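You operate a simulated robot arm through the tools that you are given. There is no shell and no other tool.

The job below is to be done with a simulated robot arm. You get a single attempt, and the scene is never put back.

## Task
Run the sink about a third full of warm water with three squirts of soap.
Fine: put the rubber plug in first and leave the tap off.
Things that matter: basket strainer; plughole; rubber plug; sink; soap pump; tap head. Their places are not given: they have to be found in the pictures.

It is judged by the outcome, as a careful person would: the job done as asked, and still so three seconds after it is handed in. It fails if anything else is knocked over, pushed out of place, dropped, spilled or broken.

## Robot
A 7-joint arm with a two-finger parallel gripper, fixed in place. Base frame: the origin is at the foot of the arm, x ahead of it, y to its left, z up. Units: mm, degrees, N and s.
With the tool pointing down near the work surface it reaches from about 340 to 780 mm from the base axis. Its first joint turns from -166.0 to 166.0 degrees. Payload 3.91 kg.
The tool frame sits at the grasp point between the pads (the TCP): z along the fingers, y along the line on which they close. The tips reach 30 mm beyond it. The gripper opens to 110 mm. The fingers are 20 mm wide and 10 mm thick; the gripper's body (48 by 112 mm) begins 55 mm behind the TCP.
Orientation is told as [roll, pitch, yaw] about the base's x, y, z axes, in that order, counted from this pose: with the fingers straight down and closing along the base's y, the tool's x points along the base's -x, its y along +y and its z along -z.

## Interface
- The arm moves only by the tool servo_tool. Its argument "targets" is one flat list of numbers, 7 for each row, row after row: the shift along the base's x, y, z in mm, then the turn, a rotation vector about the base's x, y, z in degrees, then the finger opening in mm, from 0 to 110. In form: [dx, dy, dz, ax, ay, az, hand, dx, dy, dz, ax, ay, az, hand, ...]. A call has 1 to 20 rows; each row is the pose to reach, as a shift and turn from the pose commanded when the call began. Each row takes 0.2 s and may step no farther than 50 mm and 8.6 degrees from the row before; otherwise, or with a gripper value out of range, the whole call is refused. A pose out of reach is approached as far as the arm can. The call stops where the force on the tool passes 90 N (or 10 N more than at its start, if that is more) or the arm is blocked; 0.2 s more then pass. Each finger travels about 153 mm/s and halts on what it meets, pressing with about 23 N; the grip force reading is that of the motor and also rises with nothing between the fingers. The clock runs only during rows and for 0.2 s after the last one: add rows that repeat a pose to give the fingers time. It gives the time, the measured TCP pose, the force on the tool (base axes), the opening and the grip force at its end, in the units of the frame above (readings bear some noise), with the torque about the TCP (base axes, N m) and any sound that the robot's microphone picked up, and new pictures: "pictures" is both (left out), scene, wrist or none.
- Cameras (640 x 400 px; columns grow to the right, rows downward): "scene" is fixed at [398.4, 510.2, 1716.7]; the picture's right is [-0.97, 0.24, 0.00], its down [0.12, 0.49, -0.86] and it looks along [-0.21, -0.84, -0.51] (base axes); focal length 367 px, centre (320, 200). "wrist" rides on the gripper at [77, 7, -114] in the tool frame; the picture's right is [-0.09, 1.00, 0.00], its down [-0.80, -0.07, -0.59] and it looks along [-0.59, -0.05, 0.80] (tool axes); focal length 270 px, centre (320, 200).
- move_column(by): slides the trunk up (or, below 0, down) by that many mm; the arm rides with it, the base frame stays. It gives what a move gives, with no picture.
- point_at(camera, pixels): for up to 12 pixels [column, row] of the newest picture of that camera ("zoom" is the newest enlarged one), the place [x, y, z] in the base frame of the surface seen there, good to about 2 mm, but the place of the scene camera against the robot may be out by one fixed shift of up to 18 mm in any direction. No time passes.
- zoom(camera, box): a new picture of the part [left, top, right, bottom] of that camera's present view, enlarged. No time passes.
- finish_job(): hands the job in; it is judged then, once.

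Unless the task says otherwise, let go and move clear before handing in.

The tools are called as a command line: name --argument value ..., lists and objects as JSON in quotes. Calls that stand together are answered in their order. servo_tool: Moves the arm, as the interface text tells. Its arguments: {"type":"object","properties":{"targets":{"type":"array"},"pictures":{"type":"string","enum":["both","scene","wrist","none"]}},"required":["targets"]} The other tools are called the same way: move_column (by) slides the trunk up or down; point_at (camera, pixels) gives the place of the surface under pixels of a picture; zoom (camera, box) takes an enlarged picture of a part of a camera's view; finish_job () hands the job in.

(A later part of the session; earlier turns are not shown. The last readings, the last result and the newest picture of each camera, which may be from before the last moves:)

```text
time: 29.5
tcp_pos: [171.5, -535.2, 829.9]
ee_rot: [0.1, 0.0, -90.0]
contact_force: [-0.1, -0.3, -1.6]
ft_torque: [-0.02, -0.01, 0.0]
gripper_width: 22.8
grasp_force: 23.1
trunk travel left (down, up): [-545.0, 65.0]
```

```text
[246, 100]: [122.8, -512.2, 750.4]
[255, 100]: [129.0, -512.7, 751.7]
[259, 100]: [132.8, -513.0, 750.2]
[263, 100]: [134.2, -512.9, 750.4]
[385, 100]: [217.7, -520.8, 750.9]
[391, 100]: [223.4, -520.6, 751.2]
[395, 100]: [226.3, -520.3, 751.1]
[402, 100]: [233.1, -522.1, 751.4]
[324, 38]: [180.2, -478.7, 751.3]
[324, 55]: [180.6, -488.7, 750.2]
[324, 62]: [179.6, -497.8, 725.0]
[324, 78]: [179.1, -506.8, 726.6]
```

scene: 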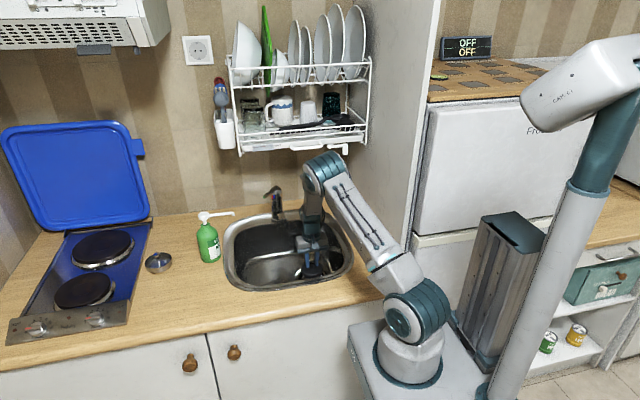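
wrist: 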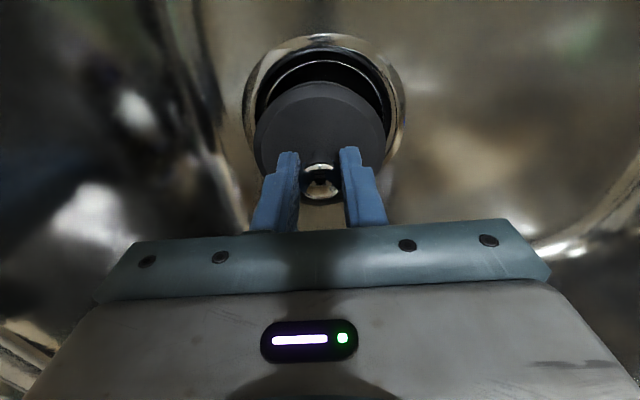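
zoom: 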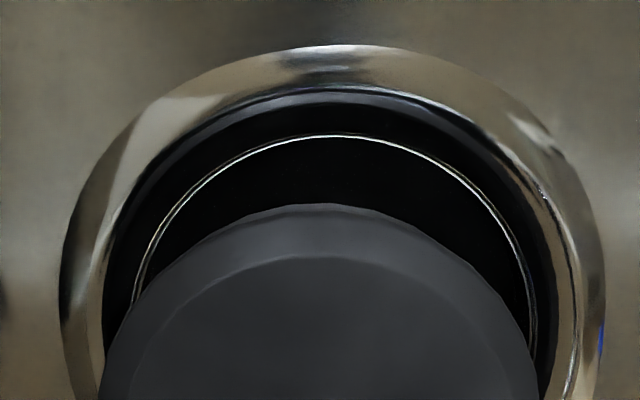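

The hole centre appears ~2.5 mm to the right (+x) of the plug's axis. I'll shift by (+2.5,-1) and lower gently to z≈790, watching the force.

servo_tool --targets '[2.5, -1, -5, 0, 0, 0, 5, 2.5, -1, -12, 0, 0, 0, 5, 2.5, -1, -20, 0, 0, 0, 5, 2.5, -1, -28, 0, 0, 0, 5, 2.5, -1, -34, 0, 0, 0, 5, 2.5, -1, -38, 0, 0, 0, 5, 2.5, -1, -40, 0, 0, 0, 5]' --pictures "wrist"

zoom --camera "wrist" --box '[224, 20, 416, 140]'

```text
time: 31.1
tcp_pos: [174.6, -537.5, 789.8]
ee_rot: [0.1, 0.2, -90.1]
contact_force: [0.1, 0.4, -1.3]
ft_torque: [-0.02, 0.0, 0.01]
gripper_width: 22.6
grasp_force: 23.2
trunk travel left (down, up): [-545.0, 65.0]
```

wrist: 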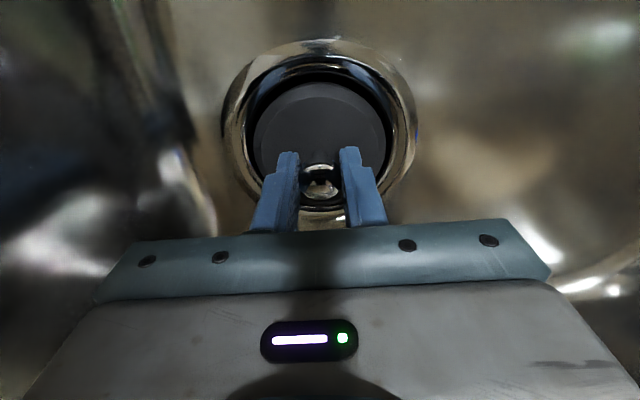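

```text
3.33 times, centred on (320, 80) of wrist
```

zoom: 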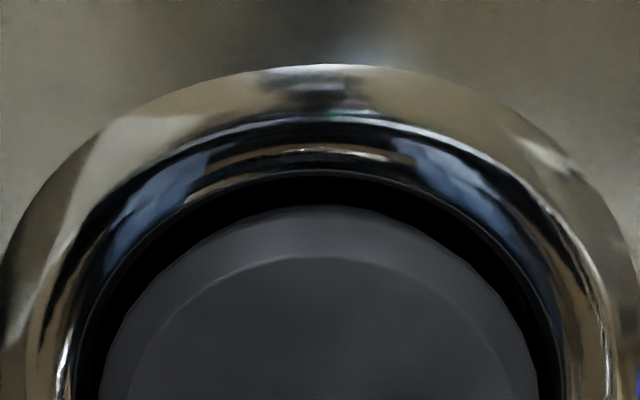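

The plug is centred within the ring. I'll lower a further 6 mm in small steps and read the force for contact with the seat.

servo_tool --targets '[0, 0, -1.5, 0, 0, 0, 5, 0, 0, -3, 0, 0, 0, 5, 0, 0, -4.5, 0, 0, 0, 5, 0, 0, -6, 0, 0, 0, 5, 0, 0, -6, 0, 0, 0, 5]' --pictures "none"

```text
time: 32.3
tcp_pos: [175.1, -536.6, 786.3]
ee_rot: [0.0, -0.2, -90.0]
contact_force: [-0.6, -0.9, 11.1]
ft_torque: [0.07, -0.01, -0.01]
gripper_width: 22.4
grasp_force: 23.3
trunk travel left (down, up): [-545.0, 65.0]
```

Contact: 11 N upward at z≈786, matching the seat depth expected (785). I'll press about 2 mm more to seat it firmly and look.

servo_tool --targets '[0, 0, -1, 0, 0, 0, 5, 0, 0, -2, 0, 0, 0, 5, 0, 0, -2, 0, 0, 0, 5]' --pictures "wrist"

zoom --camera "wrist" --box '[208, 20, 432, 160]'

point_at --camera "wrist" --pixels '[[320, 90], [290, 100], [350, 100], [320, 120], [320, 40], [240, 100], [400, 100]]'

```text
time: 33.1
tcp_pos: [175.3, -536.3, 785.9]
ee_rot: [0.1, -0.2, -90.1]
contact_force: [-0.2, -0.7, 33.1]
ft_torque: [0.06, 0.05, 0.01]
gripper_width: 22.6
grasp_force: 23.4
trunk travel left (down, up): [-545.0, 65.0]
```

wrist: 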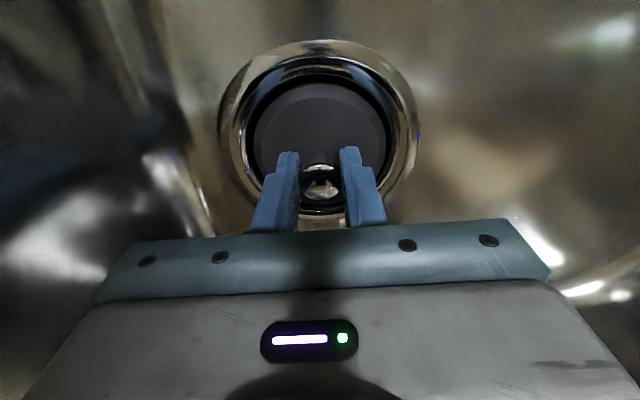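

```text
2.86 times, centred on (320, 90) of wrist
```

zoom: 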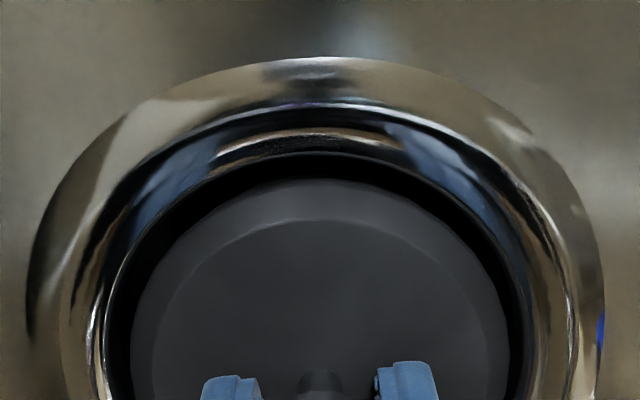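

```text
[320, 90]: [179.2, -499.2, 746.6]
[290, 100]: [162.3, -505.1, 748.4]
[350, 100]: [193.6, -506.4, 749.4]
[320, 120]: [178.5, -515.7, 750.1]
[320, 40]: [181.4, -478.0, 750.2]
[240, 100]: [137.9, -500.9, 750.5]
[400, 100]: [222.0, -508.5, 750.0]
```

The plug rests firmly (33 N) with its top flush with the flange at z≈750. I'll relax the press, open the fingers to 50 mm and rise straight up.

servo_tool --targets '[0, 0, 2, 0, 0, 0, 5, 0, 0, 2, 0, 0, 0, 30, 0, 0, 2, 0, 0, 0, 50, 0, 0, 2, 0, 0, 0, 50, 0, 0, 20, 0, 0, 0, 50, 0, 0, 50, 0, 0, 0, 50, 0, 0, 90, 0, 0, 0, 50, 0, 0, 135, 0, 0, 0, 50, 0, 0, 180, 0, 0, 0, 50, 0, 0, 215, 0, 0, 0, 50, 0, 0, 215, 0, 0, 0, 50]'

zoom --camera "wrist" --box '[200, 0, 440, 150]'

```text
time: 35.5
tcp_pos: [174.3, -536.1, 995.4]
ee_rot: [0.0, 0.2, -89.9]
contact_force: [0.6, -0.1, -0.8]
ft_torque: [0.01, -0.02, -0.01]
gripper_width: 50.0
grasp_force: 0.1
trunk travel left (down, up): [-545.0, 65.0]
```

scene: 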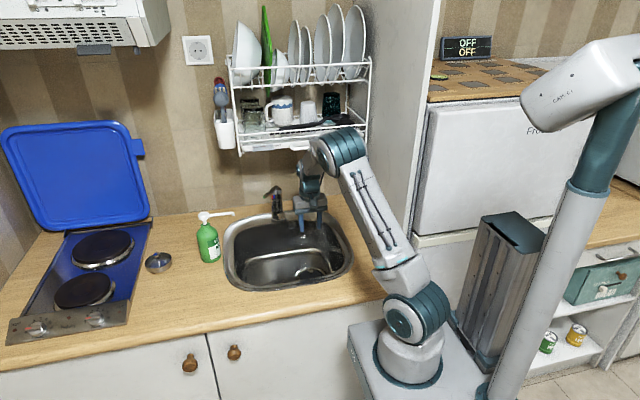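
wrist: 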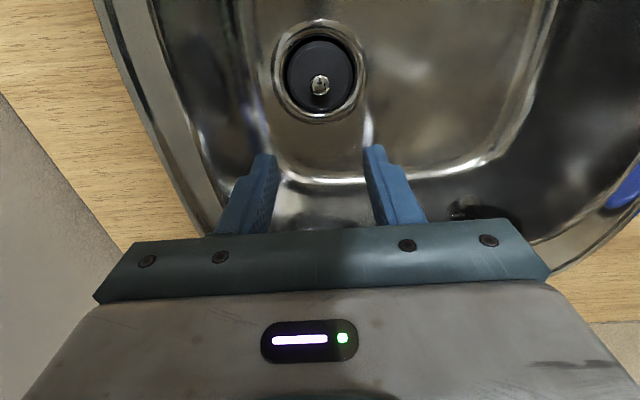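

```text
2.67 times, centred on (320, 75) of wrist
```

zoom: 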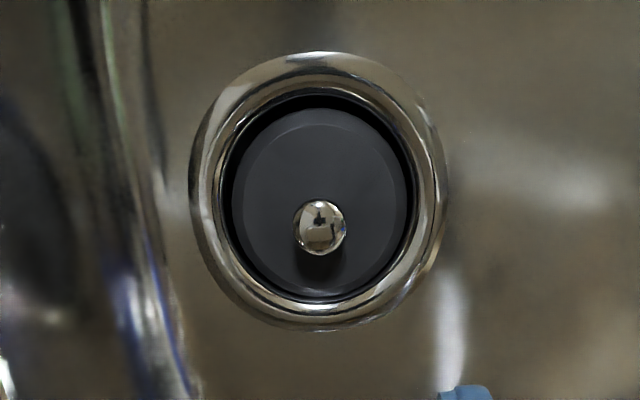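

The plug sits centred in the plughole (wrist (320,80)). Next is the soap pump; it's far (≈757 mm radius), so I'll raise the trunk 60 mm to keep the elbow bent.

move_column --by 60

```text
time: 36.5
tcp_pos: [175.6, -534.7, 1056.0]
ee_rot: [0.0, 0.1, -90.0]
contact_force: [0.1, -0.4, -0.2]
ft_torque: [0.0, 0.01, 0.0]
gripper_width: 50.5
grasp_force: 0.0
trunk travel left (down, up): [-605.0, 5.0]
```

TCP is at (176,-535,1056). I'll rise to z≈1200 and travel to about (472,-489), turning the gripper back +44° so its camera looks outward at the pump.

servo_tool --targets '[0, 20, 40, 0, 0, 0, 50, 0, 40, 80, 0, 0, 0, 50, 0, 50, 120, 0, 0, 0, 50, 0, 50, 145, 0, 0, 0, 60, 43, 50, 145, 0, 0, 7.4, 80, 86, 50, 145, 0, 0, 14.8, 100, 129, 49, 145, 0, 0, 22.2, 110, 172, 48, 145, 0, 0, 29.6, 110, 215, 47, 145, 0, 0, 37, 110, 258, 46, 145, 0, 0, 44, 110, 297, 46, 145, 0, 0, 44, 110, 297, 46, 145, 0, 0, 44, 110]'

```text
time: 39.1
tcp_pos: [470.4, -489.4, 1204.1]
ee_rot: [0.2, 0.1, -46.1]
contact_force: [0.5, 0.1, -0.2]
ft_torque: [-0.02, 0.03, -0.01]
gripper_width: 110.0
grasp_force: 0.0
trunk travel left (down, up): [-605.0, 5.0]
```

scene: 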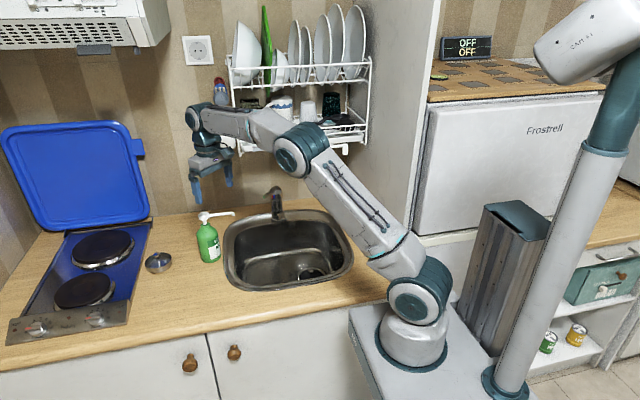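
wrist: 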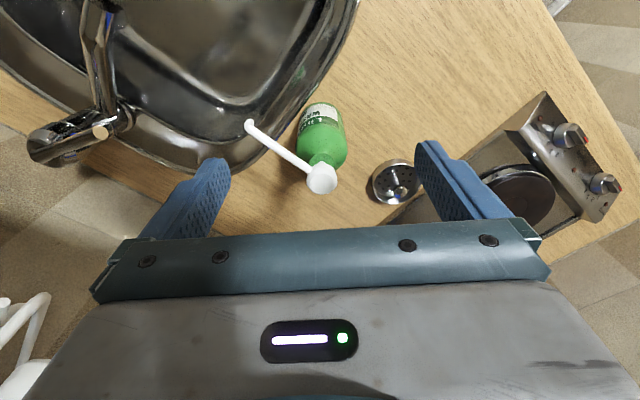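

The pump head shows at wrist (322,178) and its nozzle tip at (248,125) over the sink's inner edge; the tap lever tip is at (100,131). I'll measure these points.

zoom --camera "wrist" --box '[232, 90, 392, 210]'

point_at --camera "wrist" --pixels '[[322, 178], [310, 178], [334, 178], [322, 168], [322, 190], [248, 125], [280, 150], [100, 131], [70, 143], [40, 150], [120, 115], [98, 60]]'

zoom --camera "wrist" --box '[20, 20, 180, 180]'

```text
3.33 times, centred on (312, 150) of wrist
```

zoom: 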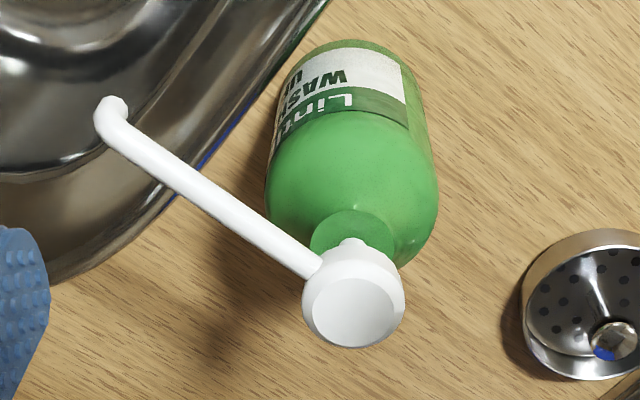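

```text
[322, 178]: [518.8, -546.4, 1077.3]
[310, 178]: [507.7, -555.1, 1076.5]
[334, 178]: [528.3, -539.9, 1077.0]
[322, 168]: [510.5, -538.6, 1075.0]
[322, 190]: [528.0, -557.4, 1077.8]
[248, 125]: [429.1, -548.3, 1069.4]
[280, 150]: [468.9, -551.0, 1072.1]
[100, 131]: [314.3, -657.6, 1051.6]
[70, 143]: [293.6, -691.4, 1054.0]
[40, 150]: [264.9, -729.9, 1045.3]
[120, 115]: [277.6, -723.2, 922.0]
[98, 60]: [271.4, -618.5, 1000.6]
```

```text
2.50 times, centred on (100, 100) of wrist
```

zoom: 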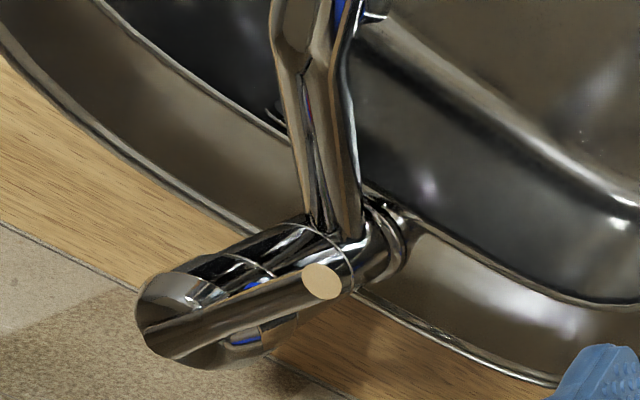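

The pump head's top centre is at about (522,-550.5,1077), and its nozzle tip at (429,-548) is inside the basin edge. I'll close the fingers, tilt the tool 15° outward to keep the elbow bent, and hover about 40 mm above the head.

servo_tool --targets '[0, 0, 0, 0, 0, 0, 60, 0, 0, 0, 0, 0, 0, 0, 13, -15, -14, -3.6, -3.4, 0, 0, 26, -30, -28, -7.3, -6.9, 0, 0, 39, -46, -42, -10.9, -10.3, 0, 0, 52, -61, -54, -10.9, -10.3, 0, 0, 52, -61, -54, -10.9, -10.3, 0, 0]'

zoom --camera "wrist" --box '[224, 80, 416, 240]'

zoom --camera "scene" --box '[150, 150, 270, 270]'

```text
time: 40.7
tcp_pos: [523.6, -552.4, 1146.1]
ee_rot: [-0.1, -15.0, -46.0]
contact_force: [0.9, 0.2, 0.2]
ft_torque: [0.02, 0.0, 0.02]
gripper_width: 0.0
grasp_force: 22.9
trunk travel left (down, up): [-605.0, 5.0]
```

scene: 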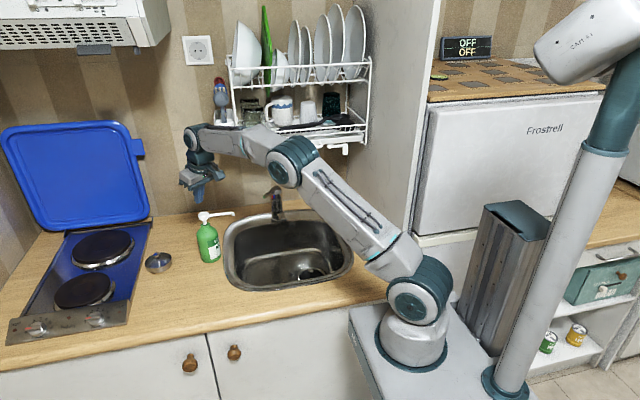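
wrist: 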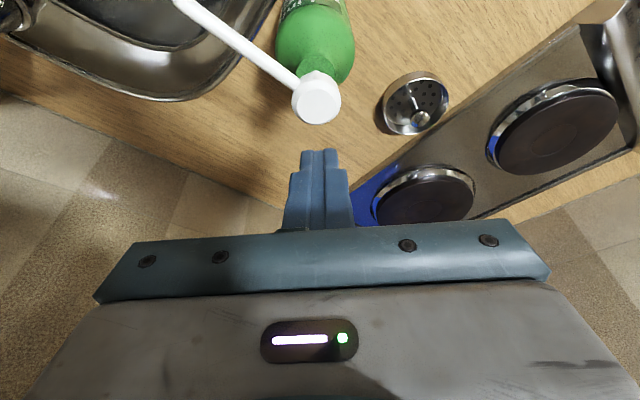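

```text
2.50 times, centred on (320, 160) of wrist
```

zoom: 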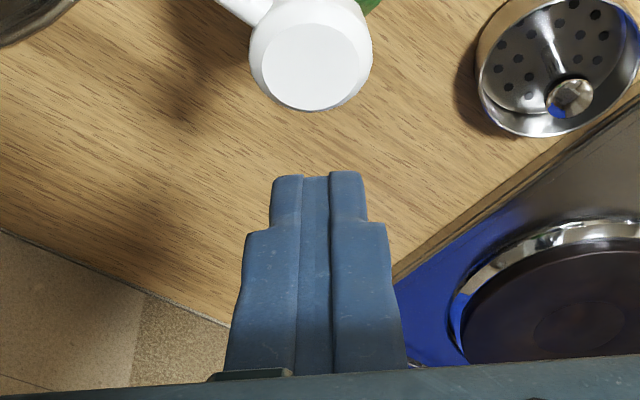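

```text
3.33 times, centred on (210, 210) of scene
```

zoom: 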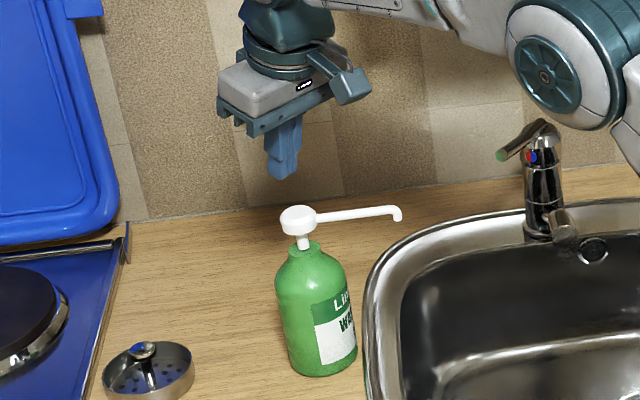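

The closed fingertips at wrist (320,150) are in line with the pump head at (317,102). I'll re-measure the head from here.

point_at --camera "wrist" --pixels '[[317, 102], [305, 102], [329, 102], [317, 90], [317, 114], [295, 102], [340, 102], [317, 122]]'

```text
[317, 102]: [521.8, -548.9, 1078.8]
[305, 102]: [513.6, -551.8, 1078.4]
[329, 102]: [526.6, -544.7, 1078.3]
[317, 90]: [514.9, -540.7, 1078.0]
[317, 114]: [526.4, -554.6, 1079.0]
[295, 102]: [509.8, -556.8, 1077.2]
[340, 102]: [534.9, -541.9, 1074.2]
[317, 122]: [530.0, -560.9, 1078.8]
```

The head centre reads (522.5,-550.8,1078.5), just under the fingertips. I'll lower vertically to just touch the head and feel for contact.

servo_tool --targets '[0, 1, -12, 0, 0, 0, 0, 0, 1, -24, 0, 0, 0, 0, 0, 1, -31, 0, 0, 0, 0, 0, 1, -35, 0, 0, 0, 0, 0, 1, -35, 0, 0, 0, 0]'

zoom --camera "wrist" --box '[224, 80, 416, 240]'

zoom --camera "scene" --box '[170, 190, 250, 240]'

```text
time: 41.9
tcp_pos: [523.9, -550.3, 1111.6]
ee_rot: [-0.2, -14.9, -46.0]
contact_force: [0.3, 0.1, 0.1]
ft_torque: [0.01, 0.01, 0.02]
gripper_width: 0.1
grasp_force: 22.6
trunk travel left (down, up): [-605.0, 5.0]
```

scene: 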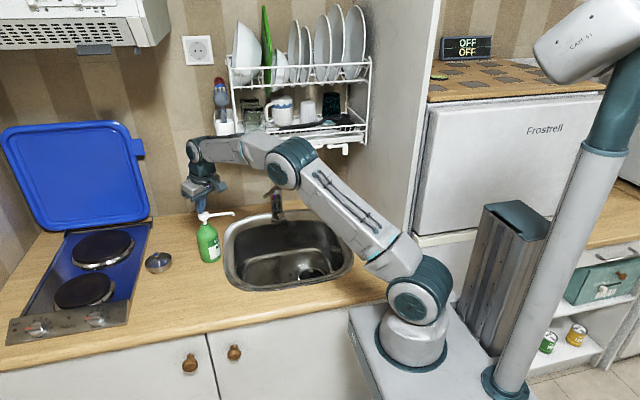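
wrist: 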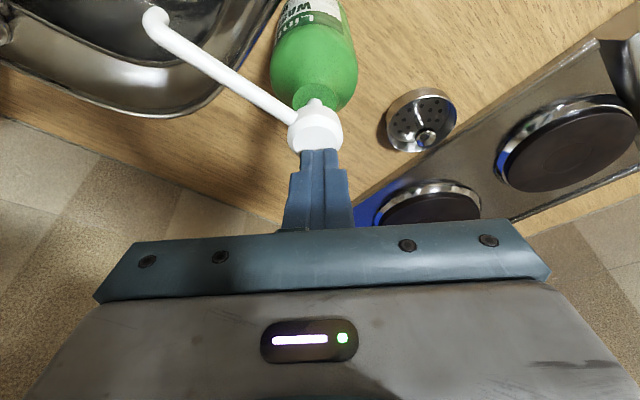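

```text
2.50 times, centred on (320, 160) of wrist
```

zoom: 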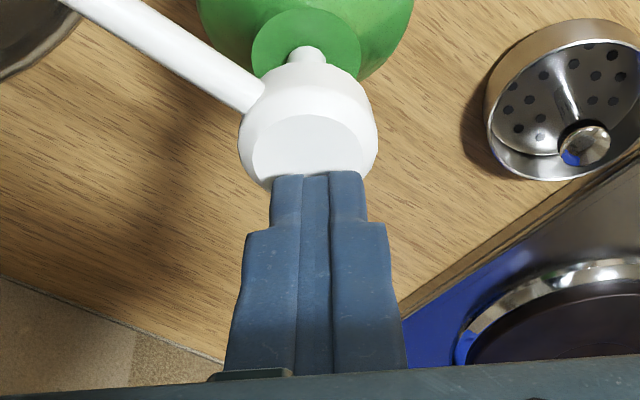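

```text
8.00 times, centred on (210, 215) of scene
```

zoom: 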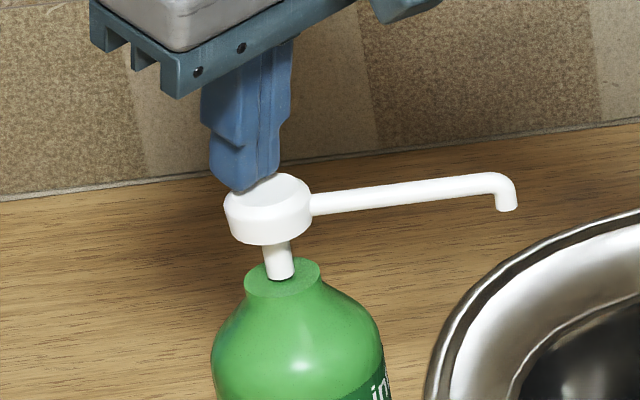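

The tips are about 2 mm above the head and a few mm outward of its centre. I'll shift ~4 mm inward and press down slowly, 2 mm per step, watching the force.

servo_tool --targets '[-2.8, 2.9, 1, 0, 0, 0, 0, -2.8, 2.9, -1, 0, 0, 0, 0, -2.8, 2.9, -3, 0, 0, 0, 0, -2.8, 2.9, -5, 0, 0, 0, 0, -2.8, 2.9, -5, 0, 0, 0, 0]' --pictures "wrist"

zoom --camera "scene" --box '[170, 190, 250, 240]'

```text
time: 43.1
tcp_pos: [521.2, -546.3, 1106.8]
ee_rot: [-0.1, -14.9, -46.0]
contact_force: [0.2, -0.2, 2.1]
ft_torque: [0.02, -0.01, -0.01]
gripper_width: 0.0
grasp_force: 23.2
trunk travel left (down, up): [-605.0, 5.0]
```

wrist: 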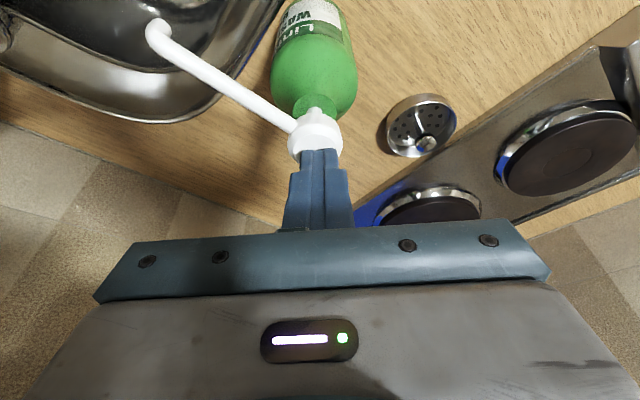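

```text
8.00 times, centred on (210, 215) of scene
```

zoom: 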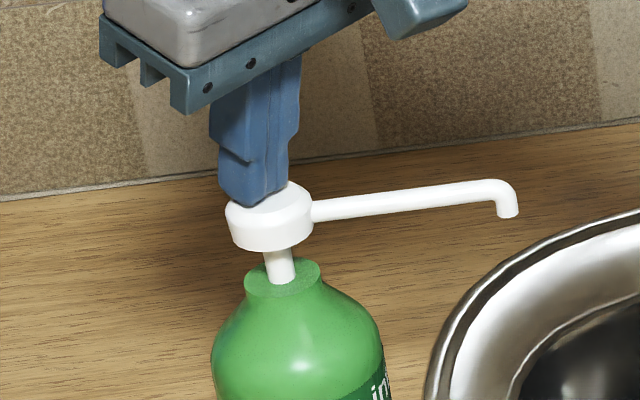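

Contact begins (2 N) and the head has started to move. I'll press on down about 10 mm more and hold at the bottom.

servo_tool --targets '[0, 0, -2.5, 0, 0, 0, 0, 0, 0, -5, 0, 0, 0, 0, 0, 0, -7.5, 0, 0, 0, 0, 0, 0, -10, 0, 0, 0, 0, 0, 0, -10, 0, 0, 0, 0]' --pictures "wrist"

zoom --camera "scene" --box '[170, 190, 250, 240]'

```text
time: 44.3
tcp_pos: [522.1, -546.7, 1096.6]
ee_rot: [-0.1, -15.0, -46.0]
contact_force: [2.6, -0.3, 9.3]
ft_torque: [0.01, -0.07, 0.0]
gripper_width: 0.0
grasp_force: 22.0
trunk travel left (down, up): [-605.0, 5.0]
```

wrist: 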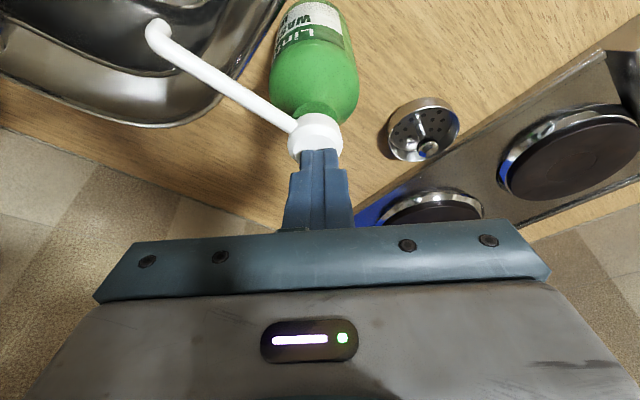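

```text
8.00 times, centred on (210, 215) of scene
```

zoom: 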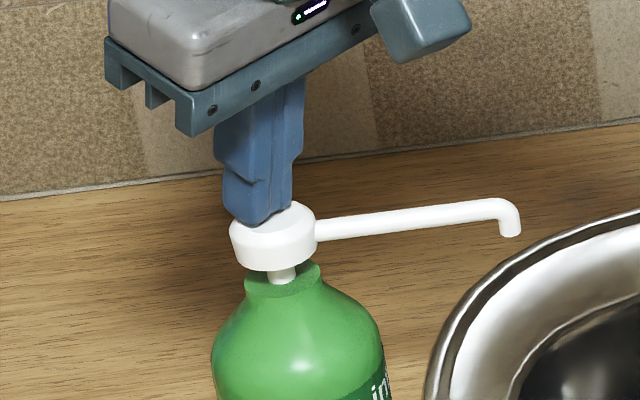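

The head is down about 10 mm (9 N) with a little stem still showing. I'll continue in small steps to the bottom of the stroke.

servo_tool --targets '[0, 0, -2, 0, 0, 0, 0, 0, 0, -4, 0, 0, 0, 0, 0, 0, -6, 0, 0, 0, 0, 0, 0, -6, 0, 0, 0, 0]' --pictures "wrist"

zoom --camera "scene" --box '[170, 190, 250, 240]'

```text
time: 45.3
tcp_pos: [520.4, -546.4, 1095.1]
ee_rot: [0.0, -15.3, -46.1]
contact_force: [2.7, -2.7, 29.3]
ft_torque: [-0.11, -0.04, 0.01]
gripper_width: 0.0
grasp_force: 23.0
trunk travel left (down, up): [-605.0, 5.0]
```

wrist: 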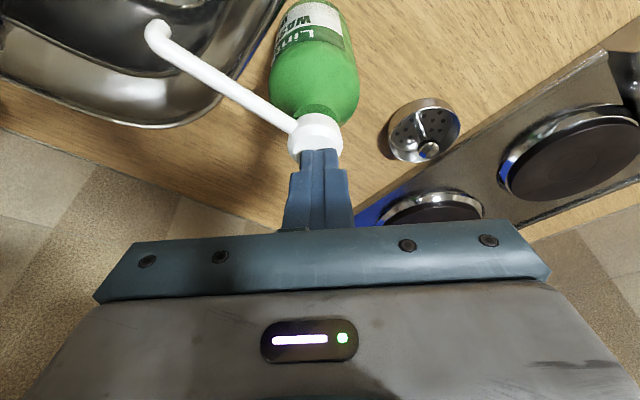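

```text
8.00 times, centred on (210, 215) of scene
```

zoom: 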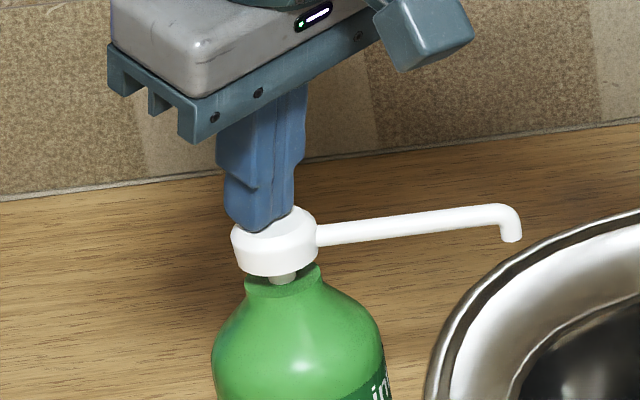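

The stroke bottomed out (29 N at z≈1095). I'll rise 22 mm to let the head return, then check the sink under the nozzle for the first squirt.

servo_tool --targets '[0, 0, 5, 0, 0, 0, 0, 0, 0, 11, 0, 0, 0, 0, 0, 0, 17, 0, 0, 0, 0, 0, 0, 23, 0, 0, 0, 0, 0, 0, 23, 0, 0, 0, 0]'

zoom --camera "scene" --box '[180, 190, 300, 290]'

zoom --camera "wrist" --box '[0, 0, 320, 200]'

```text
time: 46.5
tcp_pos: [521.1, -546.1, 1112.0]
ee_rot: [-0.2, -14.8, -46.1]
contact_force: [-0.2, 0.6, 0.1]
ft_torque: [-0.04, 0.0, 0.01]
gripper_width: 0.3
grasp_force: 23.1
trunk travel left (down, up): [-605.0, 5.0]
```

scene: 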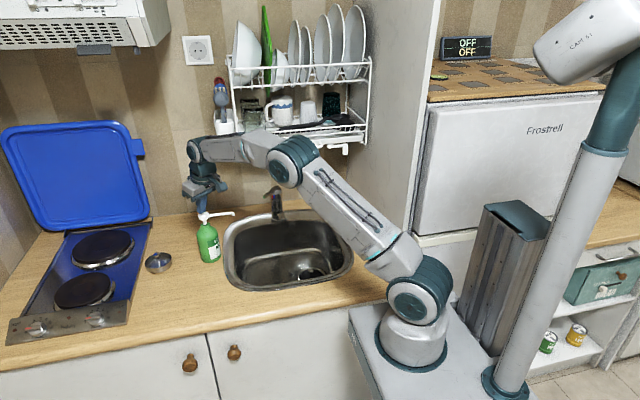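
wrist: 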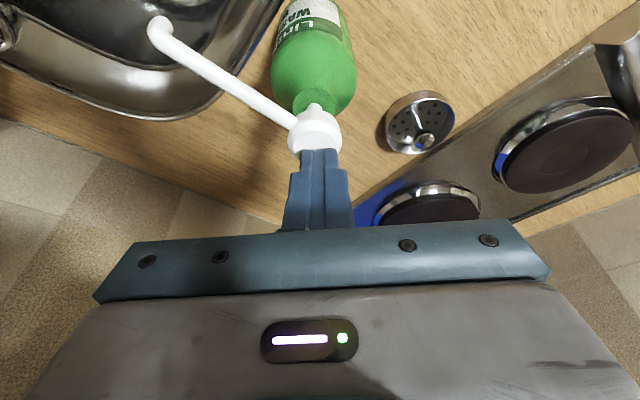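

```text
4.00 times, centred on (240, 240) of scene
```

zoom: 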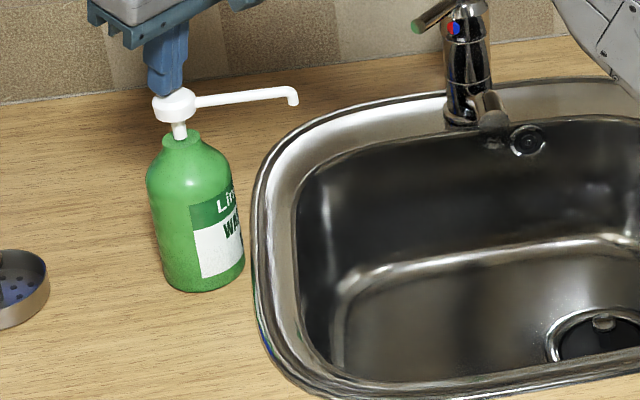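

```text
2.00 times, centred on (160, 100) of wrist
```

zoom: 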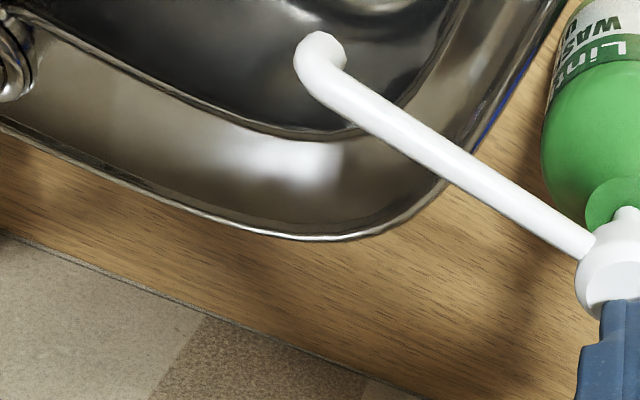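

The head is back up and nothing is moved, but no soap mark is obvious. I'll enlarge the sink area beneath the nozzle to look for it.

zoom --camera "scene" --box '[222, 215, 302, 295]'

zoom --camera "scene" --box '[222, 200, 262, 225]'

zoom --camera "wrist" --box '[80, 0, 240, 100]'

```text
5.00 times, centred on (262, 255) of scene
```

zoom: 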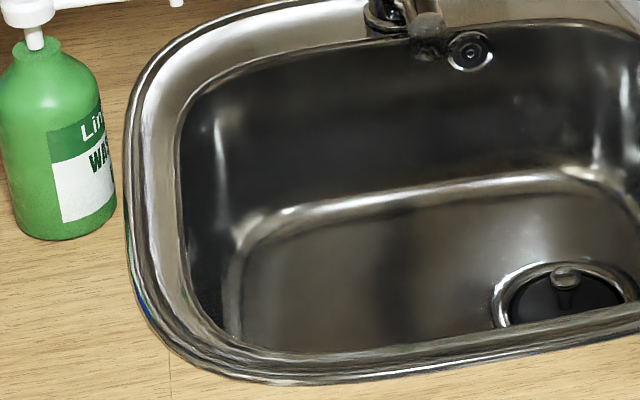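

```text
16.00 times, centred on (242, 212) of scene
```

zoom: 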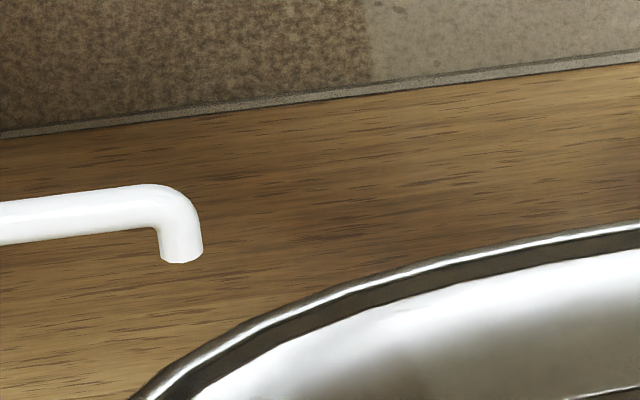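

```text
4.00 times, centred on (160, 50) of wrist
```

zoom: 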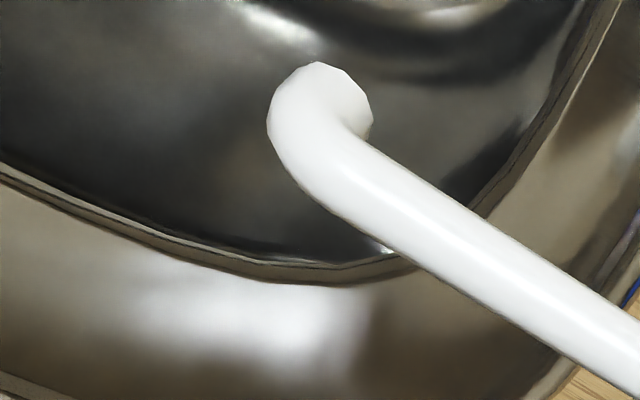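

No blot is visible. I'll check where the basin's inner edge lies relative to the nozzle's end (429,-548), to be sure soap falls inside.

point_at --camera "scene" --pixels '[[233, 245], [235, 245], [237, 245], [240, 245], [237, 255], [234, 252], [232, 215], [233, 214], [242, 262], [250, 265]]'

point_at --camera "wrist" --pixels '[[158, 20], [158, 28], [150, 67], [180, 68], [205, 45], [140, 40], [120, 30], [195, 20]]'

```text
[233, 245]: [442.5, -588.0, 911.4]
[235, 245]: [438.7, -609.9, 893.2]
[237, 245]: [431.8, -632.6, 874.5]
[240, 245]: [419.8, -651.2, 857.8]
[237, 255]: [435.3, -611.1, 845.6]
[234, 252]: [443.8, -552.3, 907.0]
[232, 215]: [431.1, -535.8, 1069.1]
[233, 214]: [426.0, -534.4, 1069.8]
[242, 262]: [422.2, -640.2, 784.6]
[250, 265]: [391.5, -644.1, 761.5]
```

```text
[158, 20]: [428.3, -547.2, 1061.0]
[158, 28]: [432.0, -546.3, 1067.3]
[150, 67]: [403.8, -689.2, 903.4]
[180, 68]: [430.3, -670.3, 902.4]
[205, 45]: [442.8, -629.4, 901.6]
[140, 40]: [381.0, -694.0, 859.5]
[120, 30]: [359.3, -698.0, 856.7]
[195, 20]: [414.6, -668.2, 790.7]
```

The nozzle end lies about 20 mm inside the basin's lip, so the soap falls in. I'll make the second press now in one steady stroke and look at the nozzle at the bottom.

servo_tool --targets '[0, 0, -5, 0, 0, 0, 0, 0, 0, -10, 0, 0, 0, 0, 0, 0, -15, 0, 0, 0, 0, 0, 0, -20, 0, 0, 0, 0, 0, 0, -22, 0, 0, 0, 0]'

zoom --camera "scene" --box '[180, 190, 300, 290]'

```text
time: 47.7
tcp_pos: [521.9, -545.4, 1095.5]
ee_rot: [-0.1, -15.2, -46.1]
contact_force: [0.1, 0.3, 20.7]
ft_torque: [0.04, -0.02, 0.08]
gripper_width: 0.0
grasp_force: 23.1
trunk travel left (down, up): [-605.0, 5.0]
```

scene: 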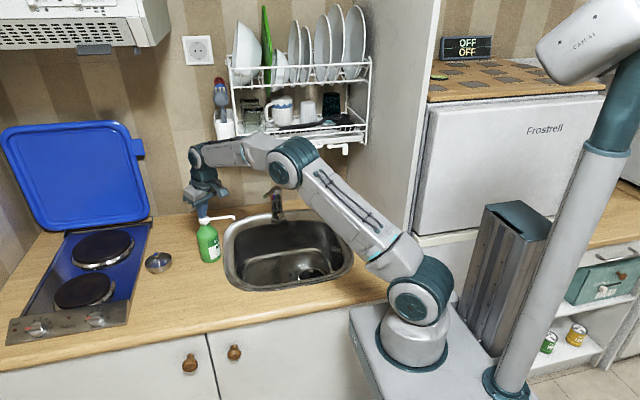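
wrist: 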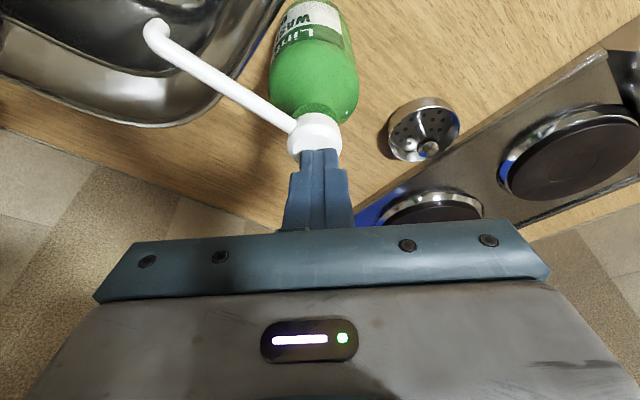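

```text
4.00 times, centred on (240, 240) of scene
```

zoom: 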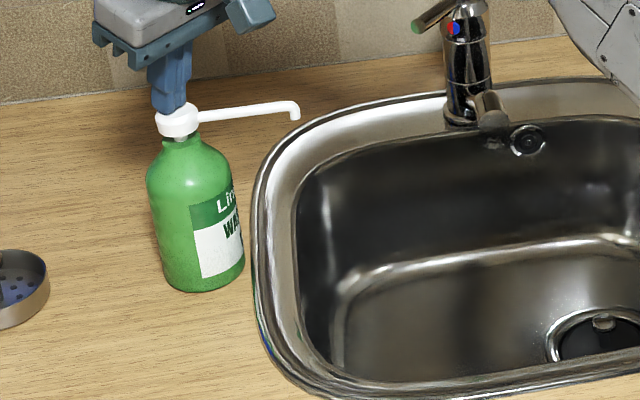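

The second stroke is at the bottom (21 N, head fully down). I'll let the head rise fully and check it has returned.

servo_tool --targets '[0, 0, 6, 0, 0, 0, 0, 0, 0, 12, 0, 0, 0, 0, 0, 0, 18, 0, 0, 0, 0, 0, 0, 23, 0, 0, 0, 0, 0, 0, 23, 0, 0, 0, 0]' --pictures "wrist"

zoom --camera "scene" --box '[170, 190, 250, 240]'

zoom --camera "scene" --box '[222, 225, 302, 295]'

```text
time: 48.9
tcp_pos: [520.9, -546.8, 1114.4]
ee_rot: [-0.1, -14.9, -45.9]
contact_force: [-0.4, -0.6, 0.1]
ft_torque: [-0.01, -0.02, 0.02]
gripper_width: 0.3
grasp_force: 22.8
trunk travel left (down, up): [-605.0, 5.0]
```

wrist: 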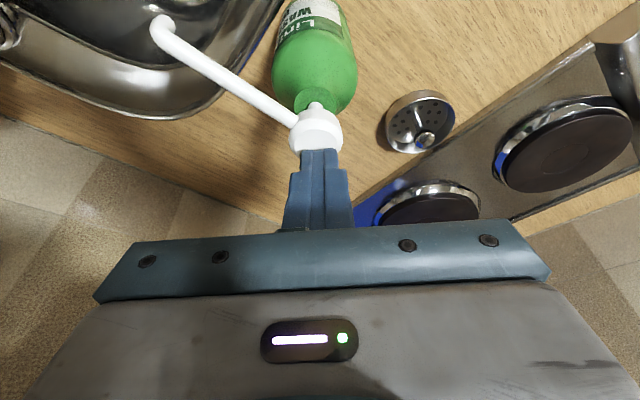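

```text
8.00 times, centred on (210, 215) of scene
```

zoom: 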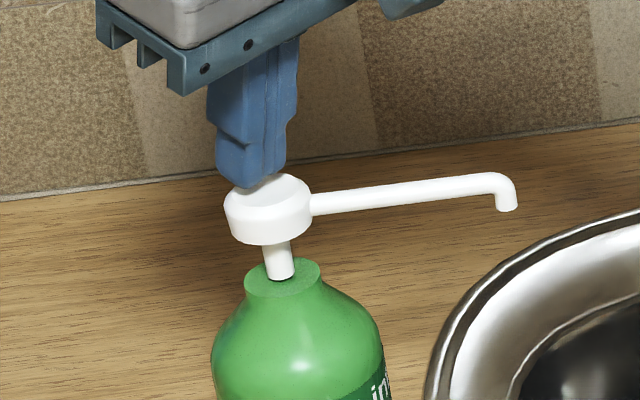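

```text
5.71 times, centred on (262, 260) of scene
```

zoom: 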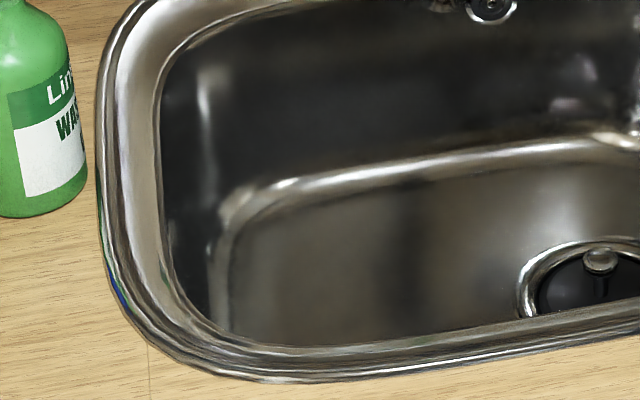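

The head has come back up fully. I'll do the third press, then release and rise clear in the same call.

servo_tool --targets '[0, 0, -5, 0, 0, 0, 0, 0, 0, -10, 0, 0, 0, 0, 0, 0, -15, 0, 0, 0, 0, 0, 0, -20, 0, 0, 0, 0, 0, 0, -23, 0, 0, 0, 0, 0, 0, -23, 0, 0, 0, 0]' --pictures "none"

zoom --camera "scene" --box '[170, 190, 250, 240]'

```text
time: 50.3
tcp_pos: [521.3, -545.9, 1093.9]
ee_rot: [-0.1, -15.3, -46.0]
contact_force: [2.7, -3.4, 24.1]
ft_torque: [-0.04, -0.03, 0.01]
gripper_width: 0.0
grasp_force: 22.6
trunk travel left (down, up): [-605.0, 5.0]
```

```text
8.00 times, centred on (210, 215) of scene
```

zoom: 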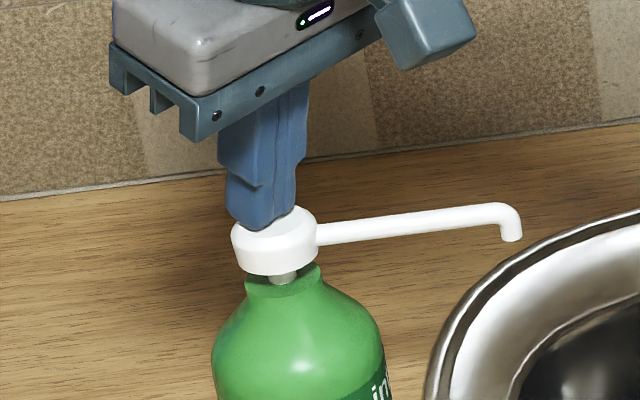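

The third stroke bottomed (24 N). I'll lift straight off the pump and, before heading to the tap, measure how far the dish rack projects over it.

servo_tool --targets '[0, 0, 6, 0, 0, 0, 0, 0, 0, 12, 0, 0, 0, 0, 0, 0, 18, 0, 0, 0, 0, 0, 0, 24, 0, 0, 0, 0, 0, 0, 45, 0, 0, 0, 0, 0, 0, 75, 0, 0, 0, 0, -15, 16, 90, 0, 0, 0, 0, -30, 32, 95, 0, 0, 0, 0, -30, 32, 95, 0, 0, 0, 0]'

point_at --camera "scene" --pixels '[[240, 152], [345, 147], [345, 152], [300, 146], [368, 120], [368, 60], [232, 62], [225, 130], [325, 150], [346, 176], [277, 190], [370, 75]]'

zoom --camera "scene" --box '[170, 190, 330, 290]'

```text
time: 52.3
tcp_pos: [490.0, -515.5, 1186.2]
ee_rot: [-0.1, -14.9, -46.1]
contact_force: [-0.7, -0.1, 0.7]
ft_torque: [-0.01, -0.01, 0.01]
gripper_width: 0.0
grasp_force: 22.6
trunk travel left (down, up): [-605.0, 5.0]
```

scene: 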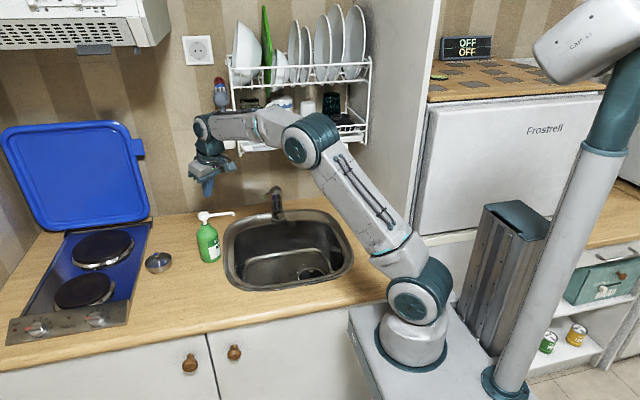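
wrist: 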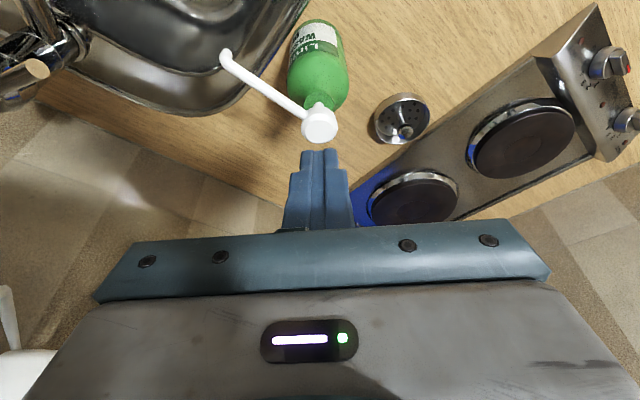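

```text
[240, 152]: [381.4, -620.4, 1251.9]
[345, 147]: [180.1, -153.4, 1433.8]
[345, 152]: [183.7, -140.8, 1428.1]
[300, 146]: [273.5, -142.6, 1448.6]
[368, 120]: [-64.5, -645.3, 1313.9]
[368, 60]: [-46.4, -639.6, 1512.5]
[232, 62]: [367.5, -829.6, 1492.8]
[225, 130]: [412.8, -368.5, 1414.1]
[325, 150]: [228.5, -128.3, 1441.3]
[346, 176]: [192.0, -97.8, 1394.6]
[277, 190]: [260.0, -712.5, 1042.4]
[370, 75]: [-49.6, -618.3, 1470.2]
```

```text
4.00 times, centred on (250, 240) of scene
```

zoom: 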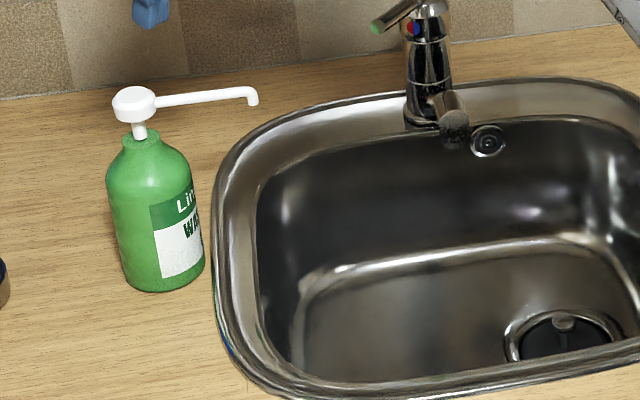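

The rack's lower rail is at about y=-631, z≈1242, overhanging the tap, so I must work the tap from the front with the tool tilted. I'll first undo the present tilt while moving to about (400,-470,1186).

servo_tool --targets '[-30, 15, 0, 3.6, 3.4, 0, 0, -60, 30, 0, 7.3, 6.9, 0, 0, -90, 45, 5, 10.9, 10.3, 0, 0, -90, 45, 5, 10.9, 10.3, 0, 0]' --pictures "none"

servo_tool --targets '[-20, 5, 2, 0, 0, -7.4, 0, -40, 10, 4, 0, 0, -14.8, 0, -60, 15, 6, 0, 0, -22.2, 0, -80, 18, 8, 0, 0, -29.6, 0, -95, 20, 10, 0, 0, -37, 0, -100, 20, 10, 0, 0, -44, 0, -100, 20, 10, 0, 0, -44, 0]' --pictures "none"

```text
time: 53.3
tcp_pos: [402.3, -468.1, 1191.2]
ee_rot: [0.1, 0.2, -46.0]
contact_force: [0.2, -0.3, 0.3]
ft_torque: [0.0, 0.0, 0.04]
gripper_width: 0.0
grasp_force: 22.6
trunk travel left (down, up): [-605.0, 5.0]
```

```text
time: 54.9
tcp_pos: [301.4, -449.6, 1200.4]
ee_rot: [0.1, 0.1, -90.2]
contact_force: [0.4, 0.1, 0.0]
ft_torque: [0.0, 0.02, 0.02]
gripper_width: 0.2
grasp_force: 23.5
trunk travel left (down, up): [-605.0, 5.0]
```

The tool is upright at (301,-450,1200), yaw -90°. I'll now tilt it 45° toward the tap while moving to about (300,-550,1158) and take pictures.

servo_tool --targets '[0, -10, -7, -7.5, 0, 0, 0, 0, -25, -14, -15, 0, 0, 0, 0, -45, -21, -22.5, 0, 0, 0, 0, -65, -28, -30, 0, 0, 0, 0, -85, -35, -37.5, 0, 0, 0, 0, -100, -42, -45, 0, 0, 0, 0, -100, -42, -45, 0, 0, 0]'

```text
time: 56.5
tcp_pos: [302.3, -550.6, 1158.6]
ee_rot: [0.1, -45.0, -90.1]
contact_force: [-1.1, -0.2, -0.2]
ft_torque: [-0.04, 0.04, 0.0]
gripper_width: 0.0
grasp_force: 23.0
trunk travel left (down, up): [-605.0, 5.0]
```

scene: 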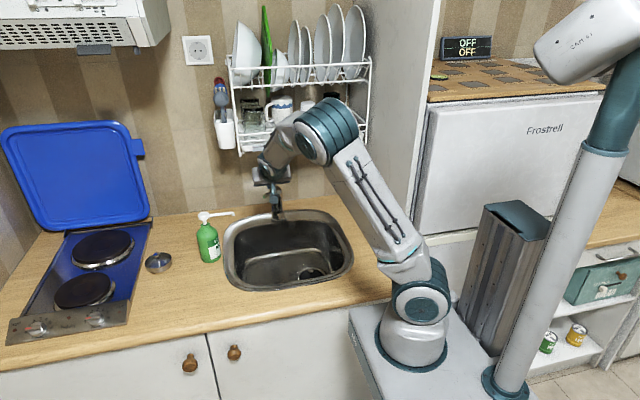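
wrist: 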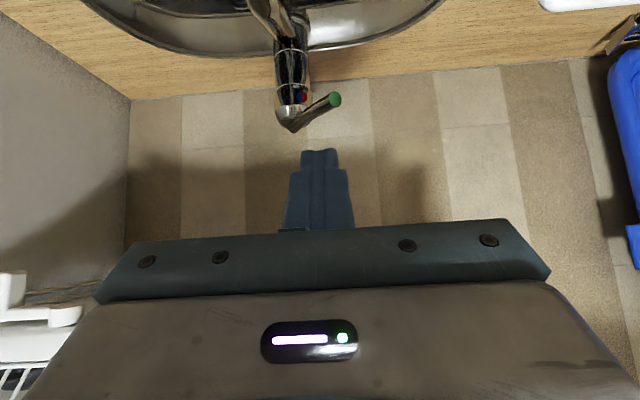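

The tap now shows upside-down in the wrist view: lever from (290,125) to its green tip at (334,99), colour mark at (300,97). I'll enlarge it and measure.

zoom --camera "wrist" --box '[224, 0, 416, 140]'

point_at --camera "wrist" --pixels '[[334, 99], [320, 108], [305, 117], [292, 125], [292, 100], [280, 100], [305, 97], [292, 70], [290, 45], [275, 15], [265, 3], [292, 112]]'

zoom --camera "scene" --box '[250, 175, 310, 225]'

```text
2.86 times, centred on (320, 70) of wrist
```

zoom: 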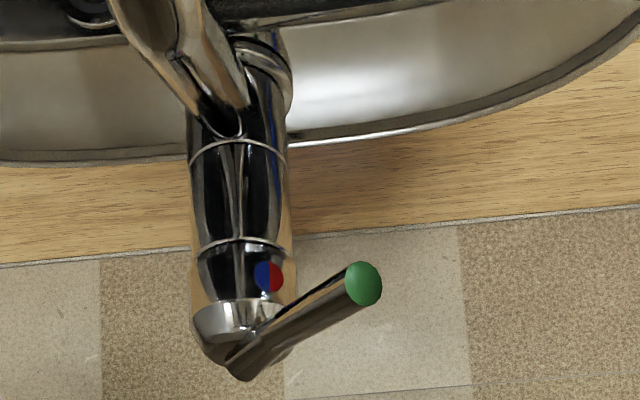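

```text
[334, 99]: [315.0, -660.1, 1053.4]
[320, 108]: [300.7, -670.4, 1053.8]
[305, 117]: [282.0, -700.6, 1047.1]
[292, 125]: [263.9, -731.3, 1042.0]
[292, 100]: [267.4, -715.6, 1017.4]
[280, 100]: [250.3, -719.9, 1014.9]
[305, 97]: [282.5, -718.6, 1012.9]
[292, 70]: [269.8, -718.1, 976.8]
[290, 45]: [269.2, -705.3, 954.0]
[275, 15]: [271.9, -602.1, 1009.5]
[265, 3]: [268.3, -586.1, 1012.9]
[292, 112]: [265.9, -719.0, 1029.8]
```

```text
8.00 times, centred on (280, 200) of scene
```

zoom: 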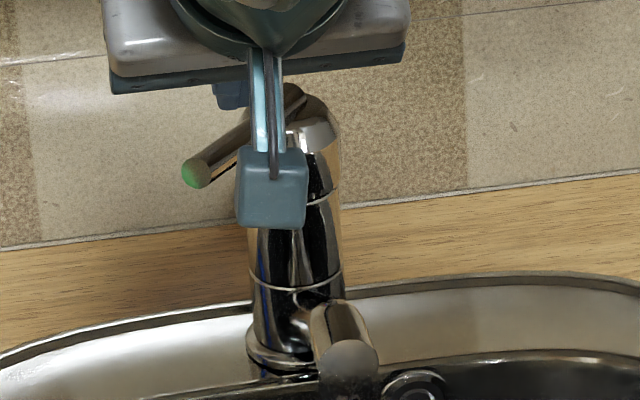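

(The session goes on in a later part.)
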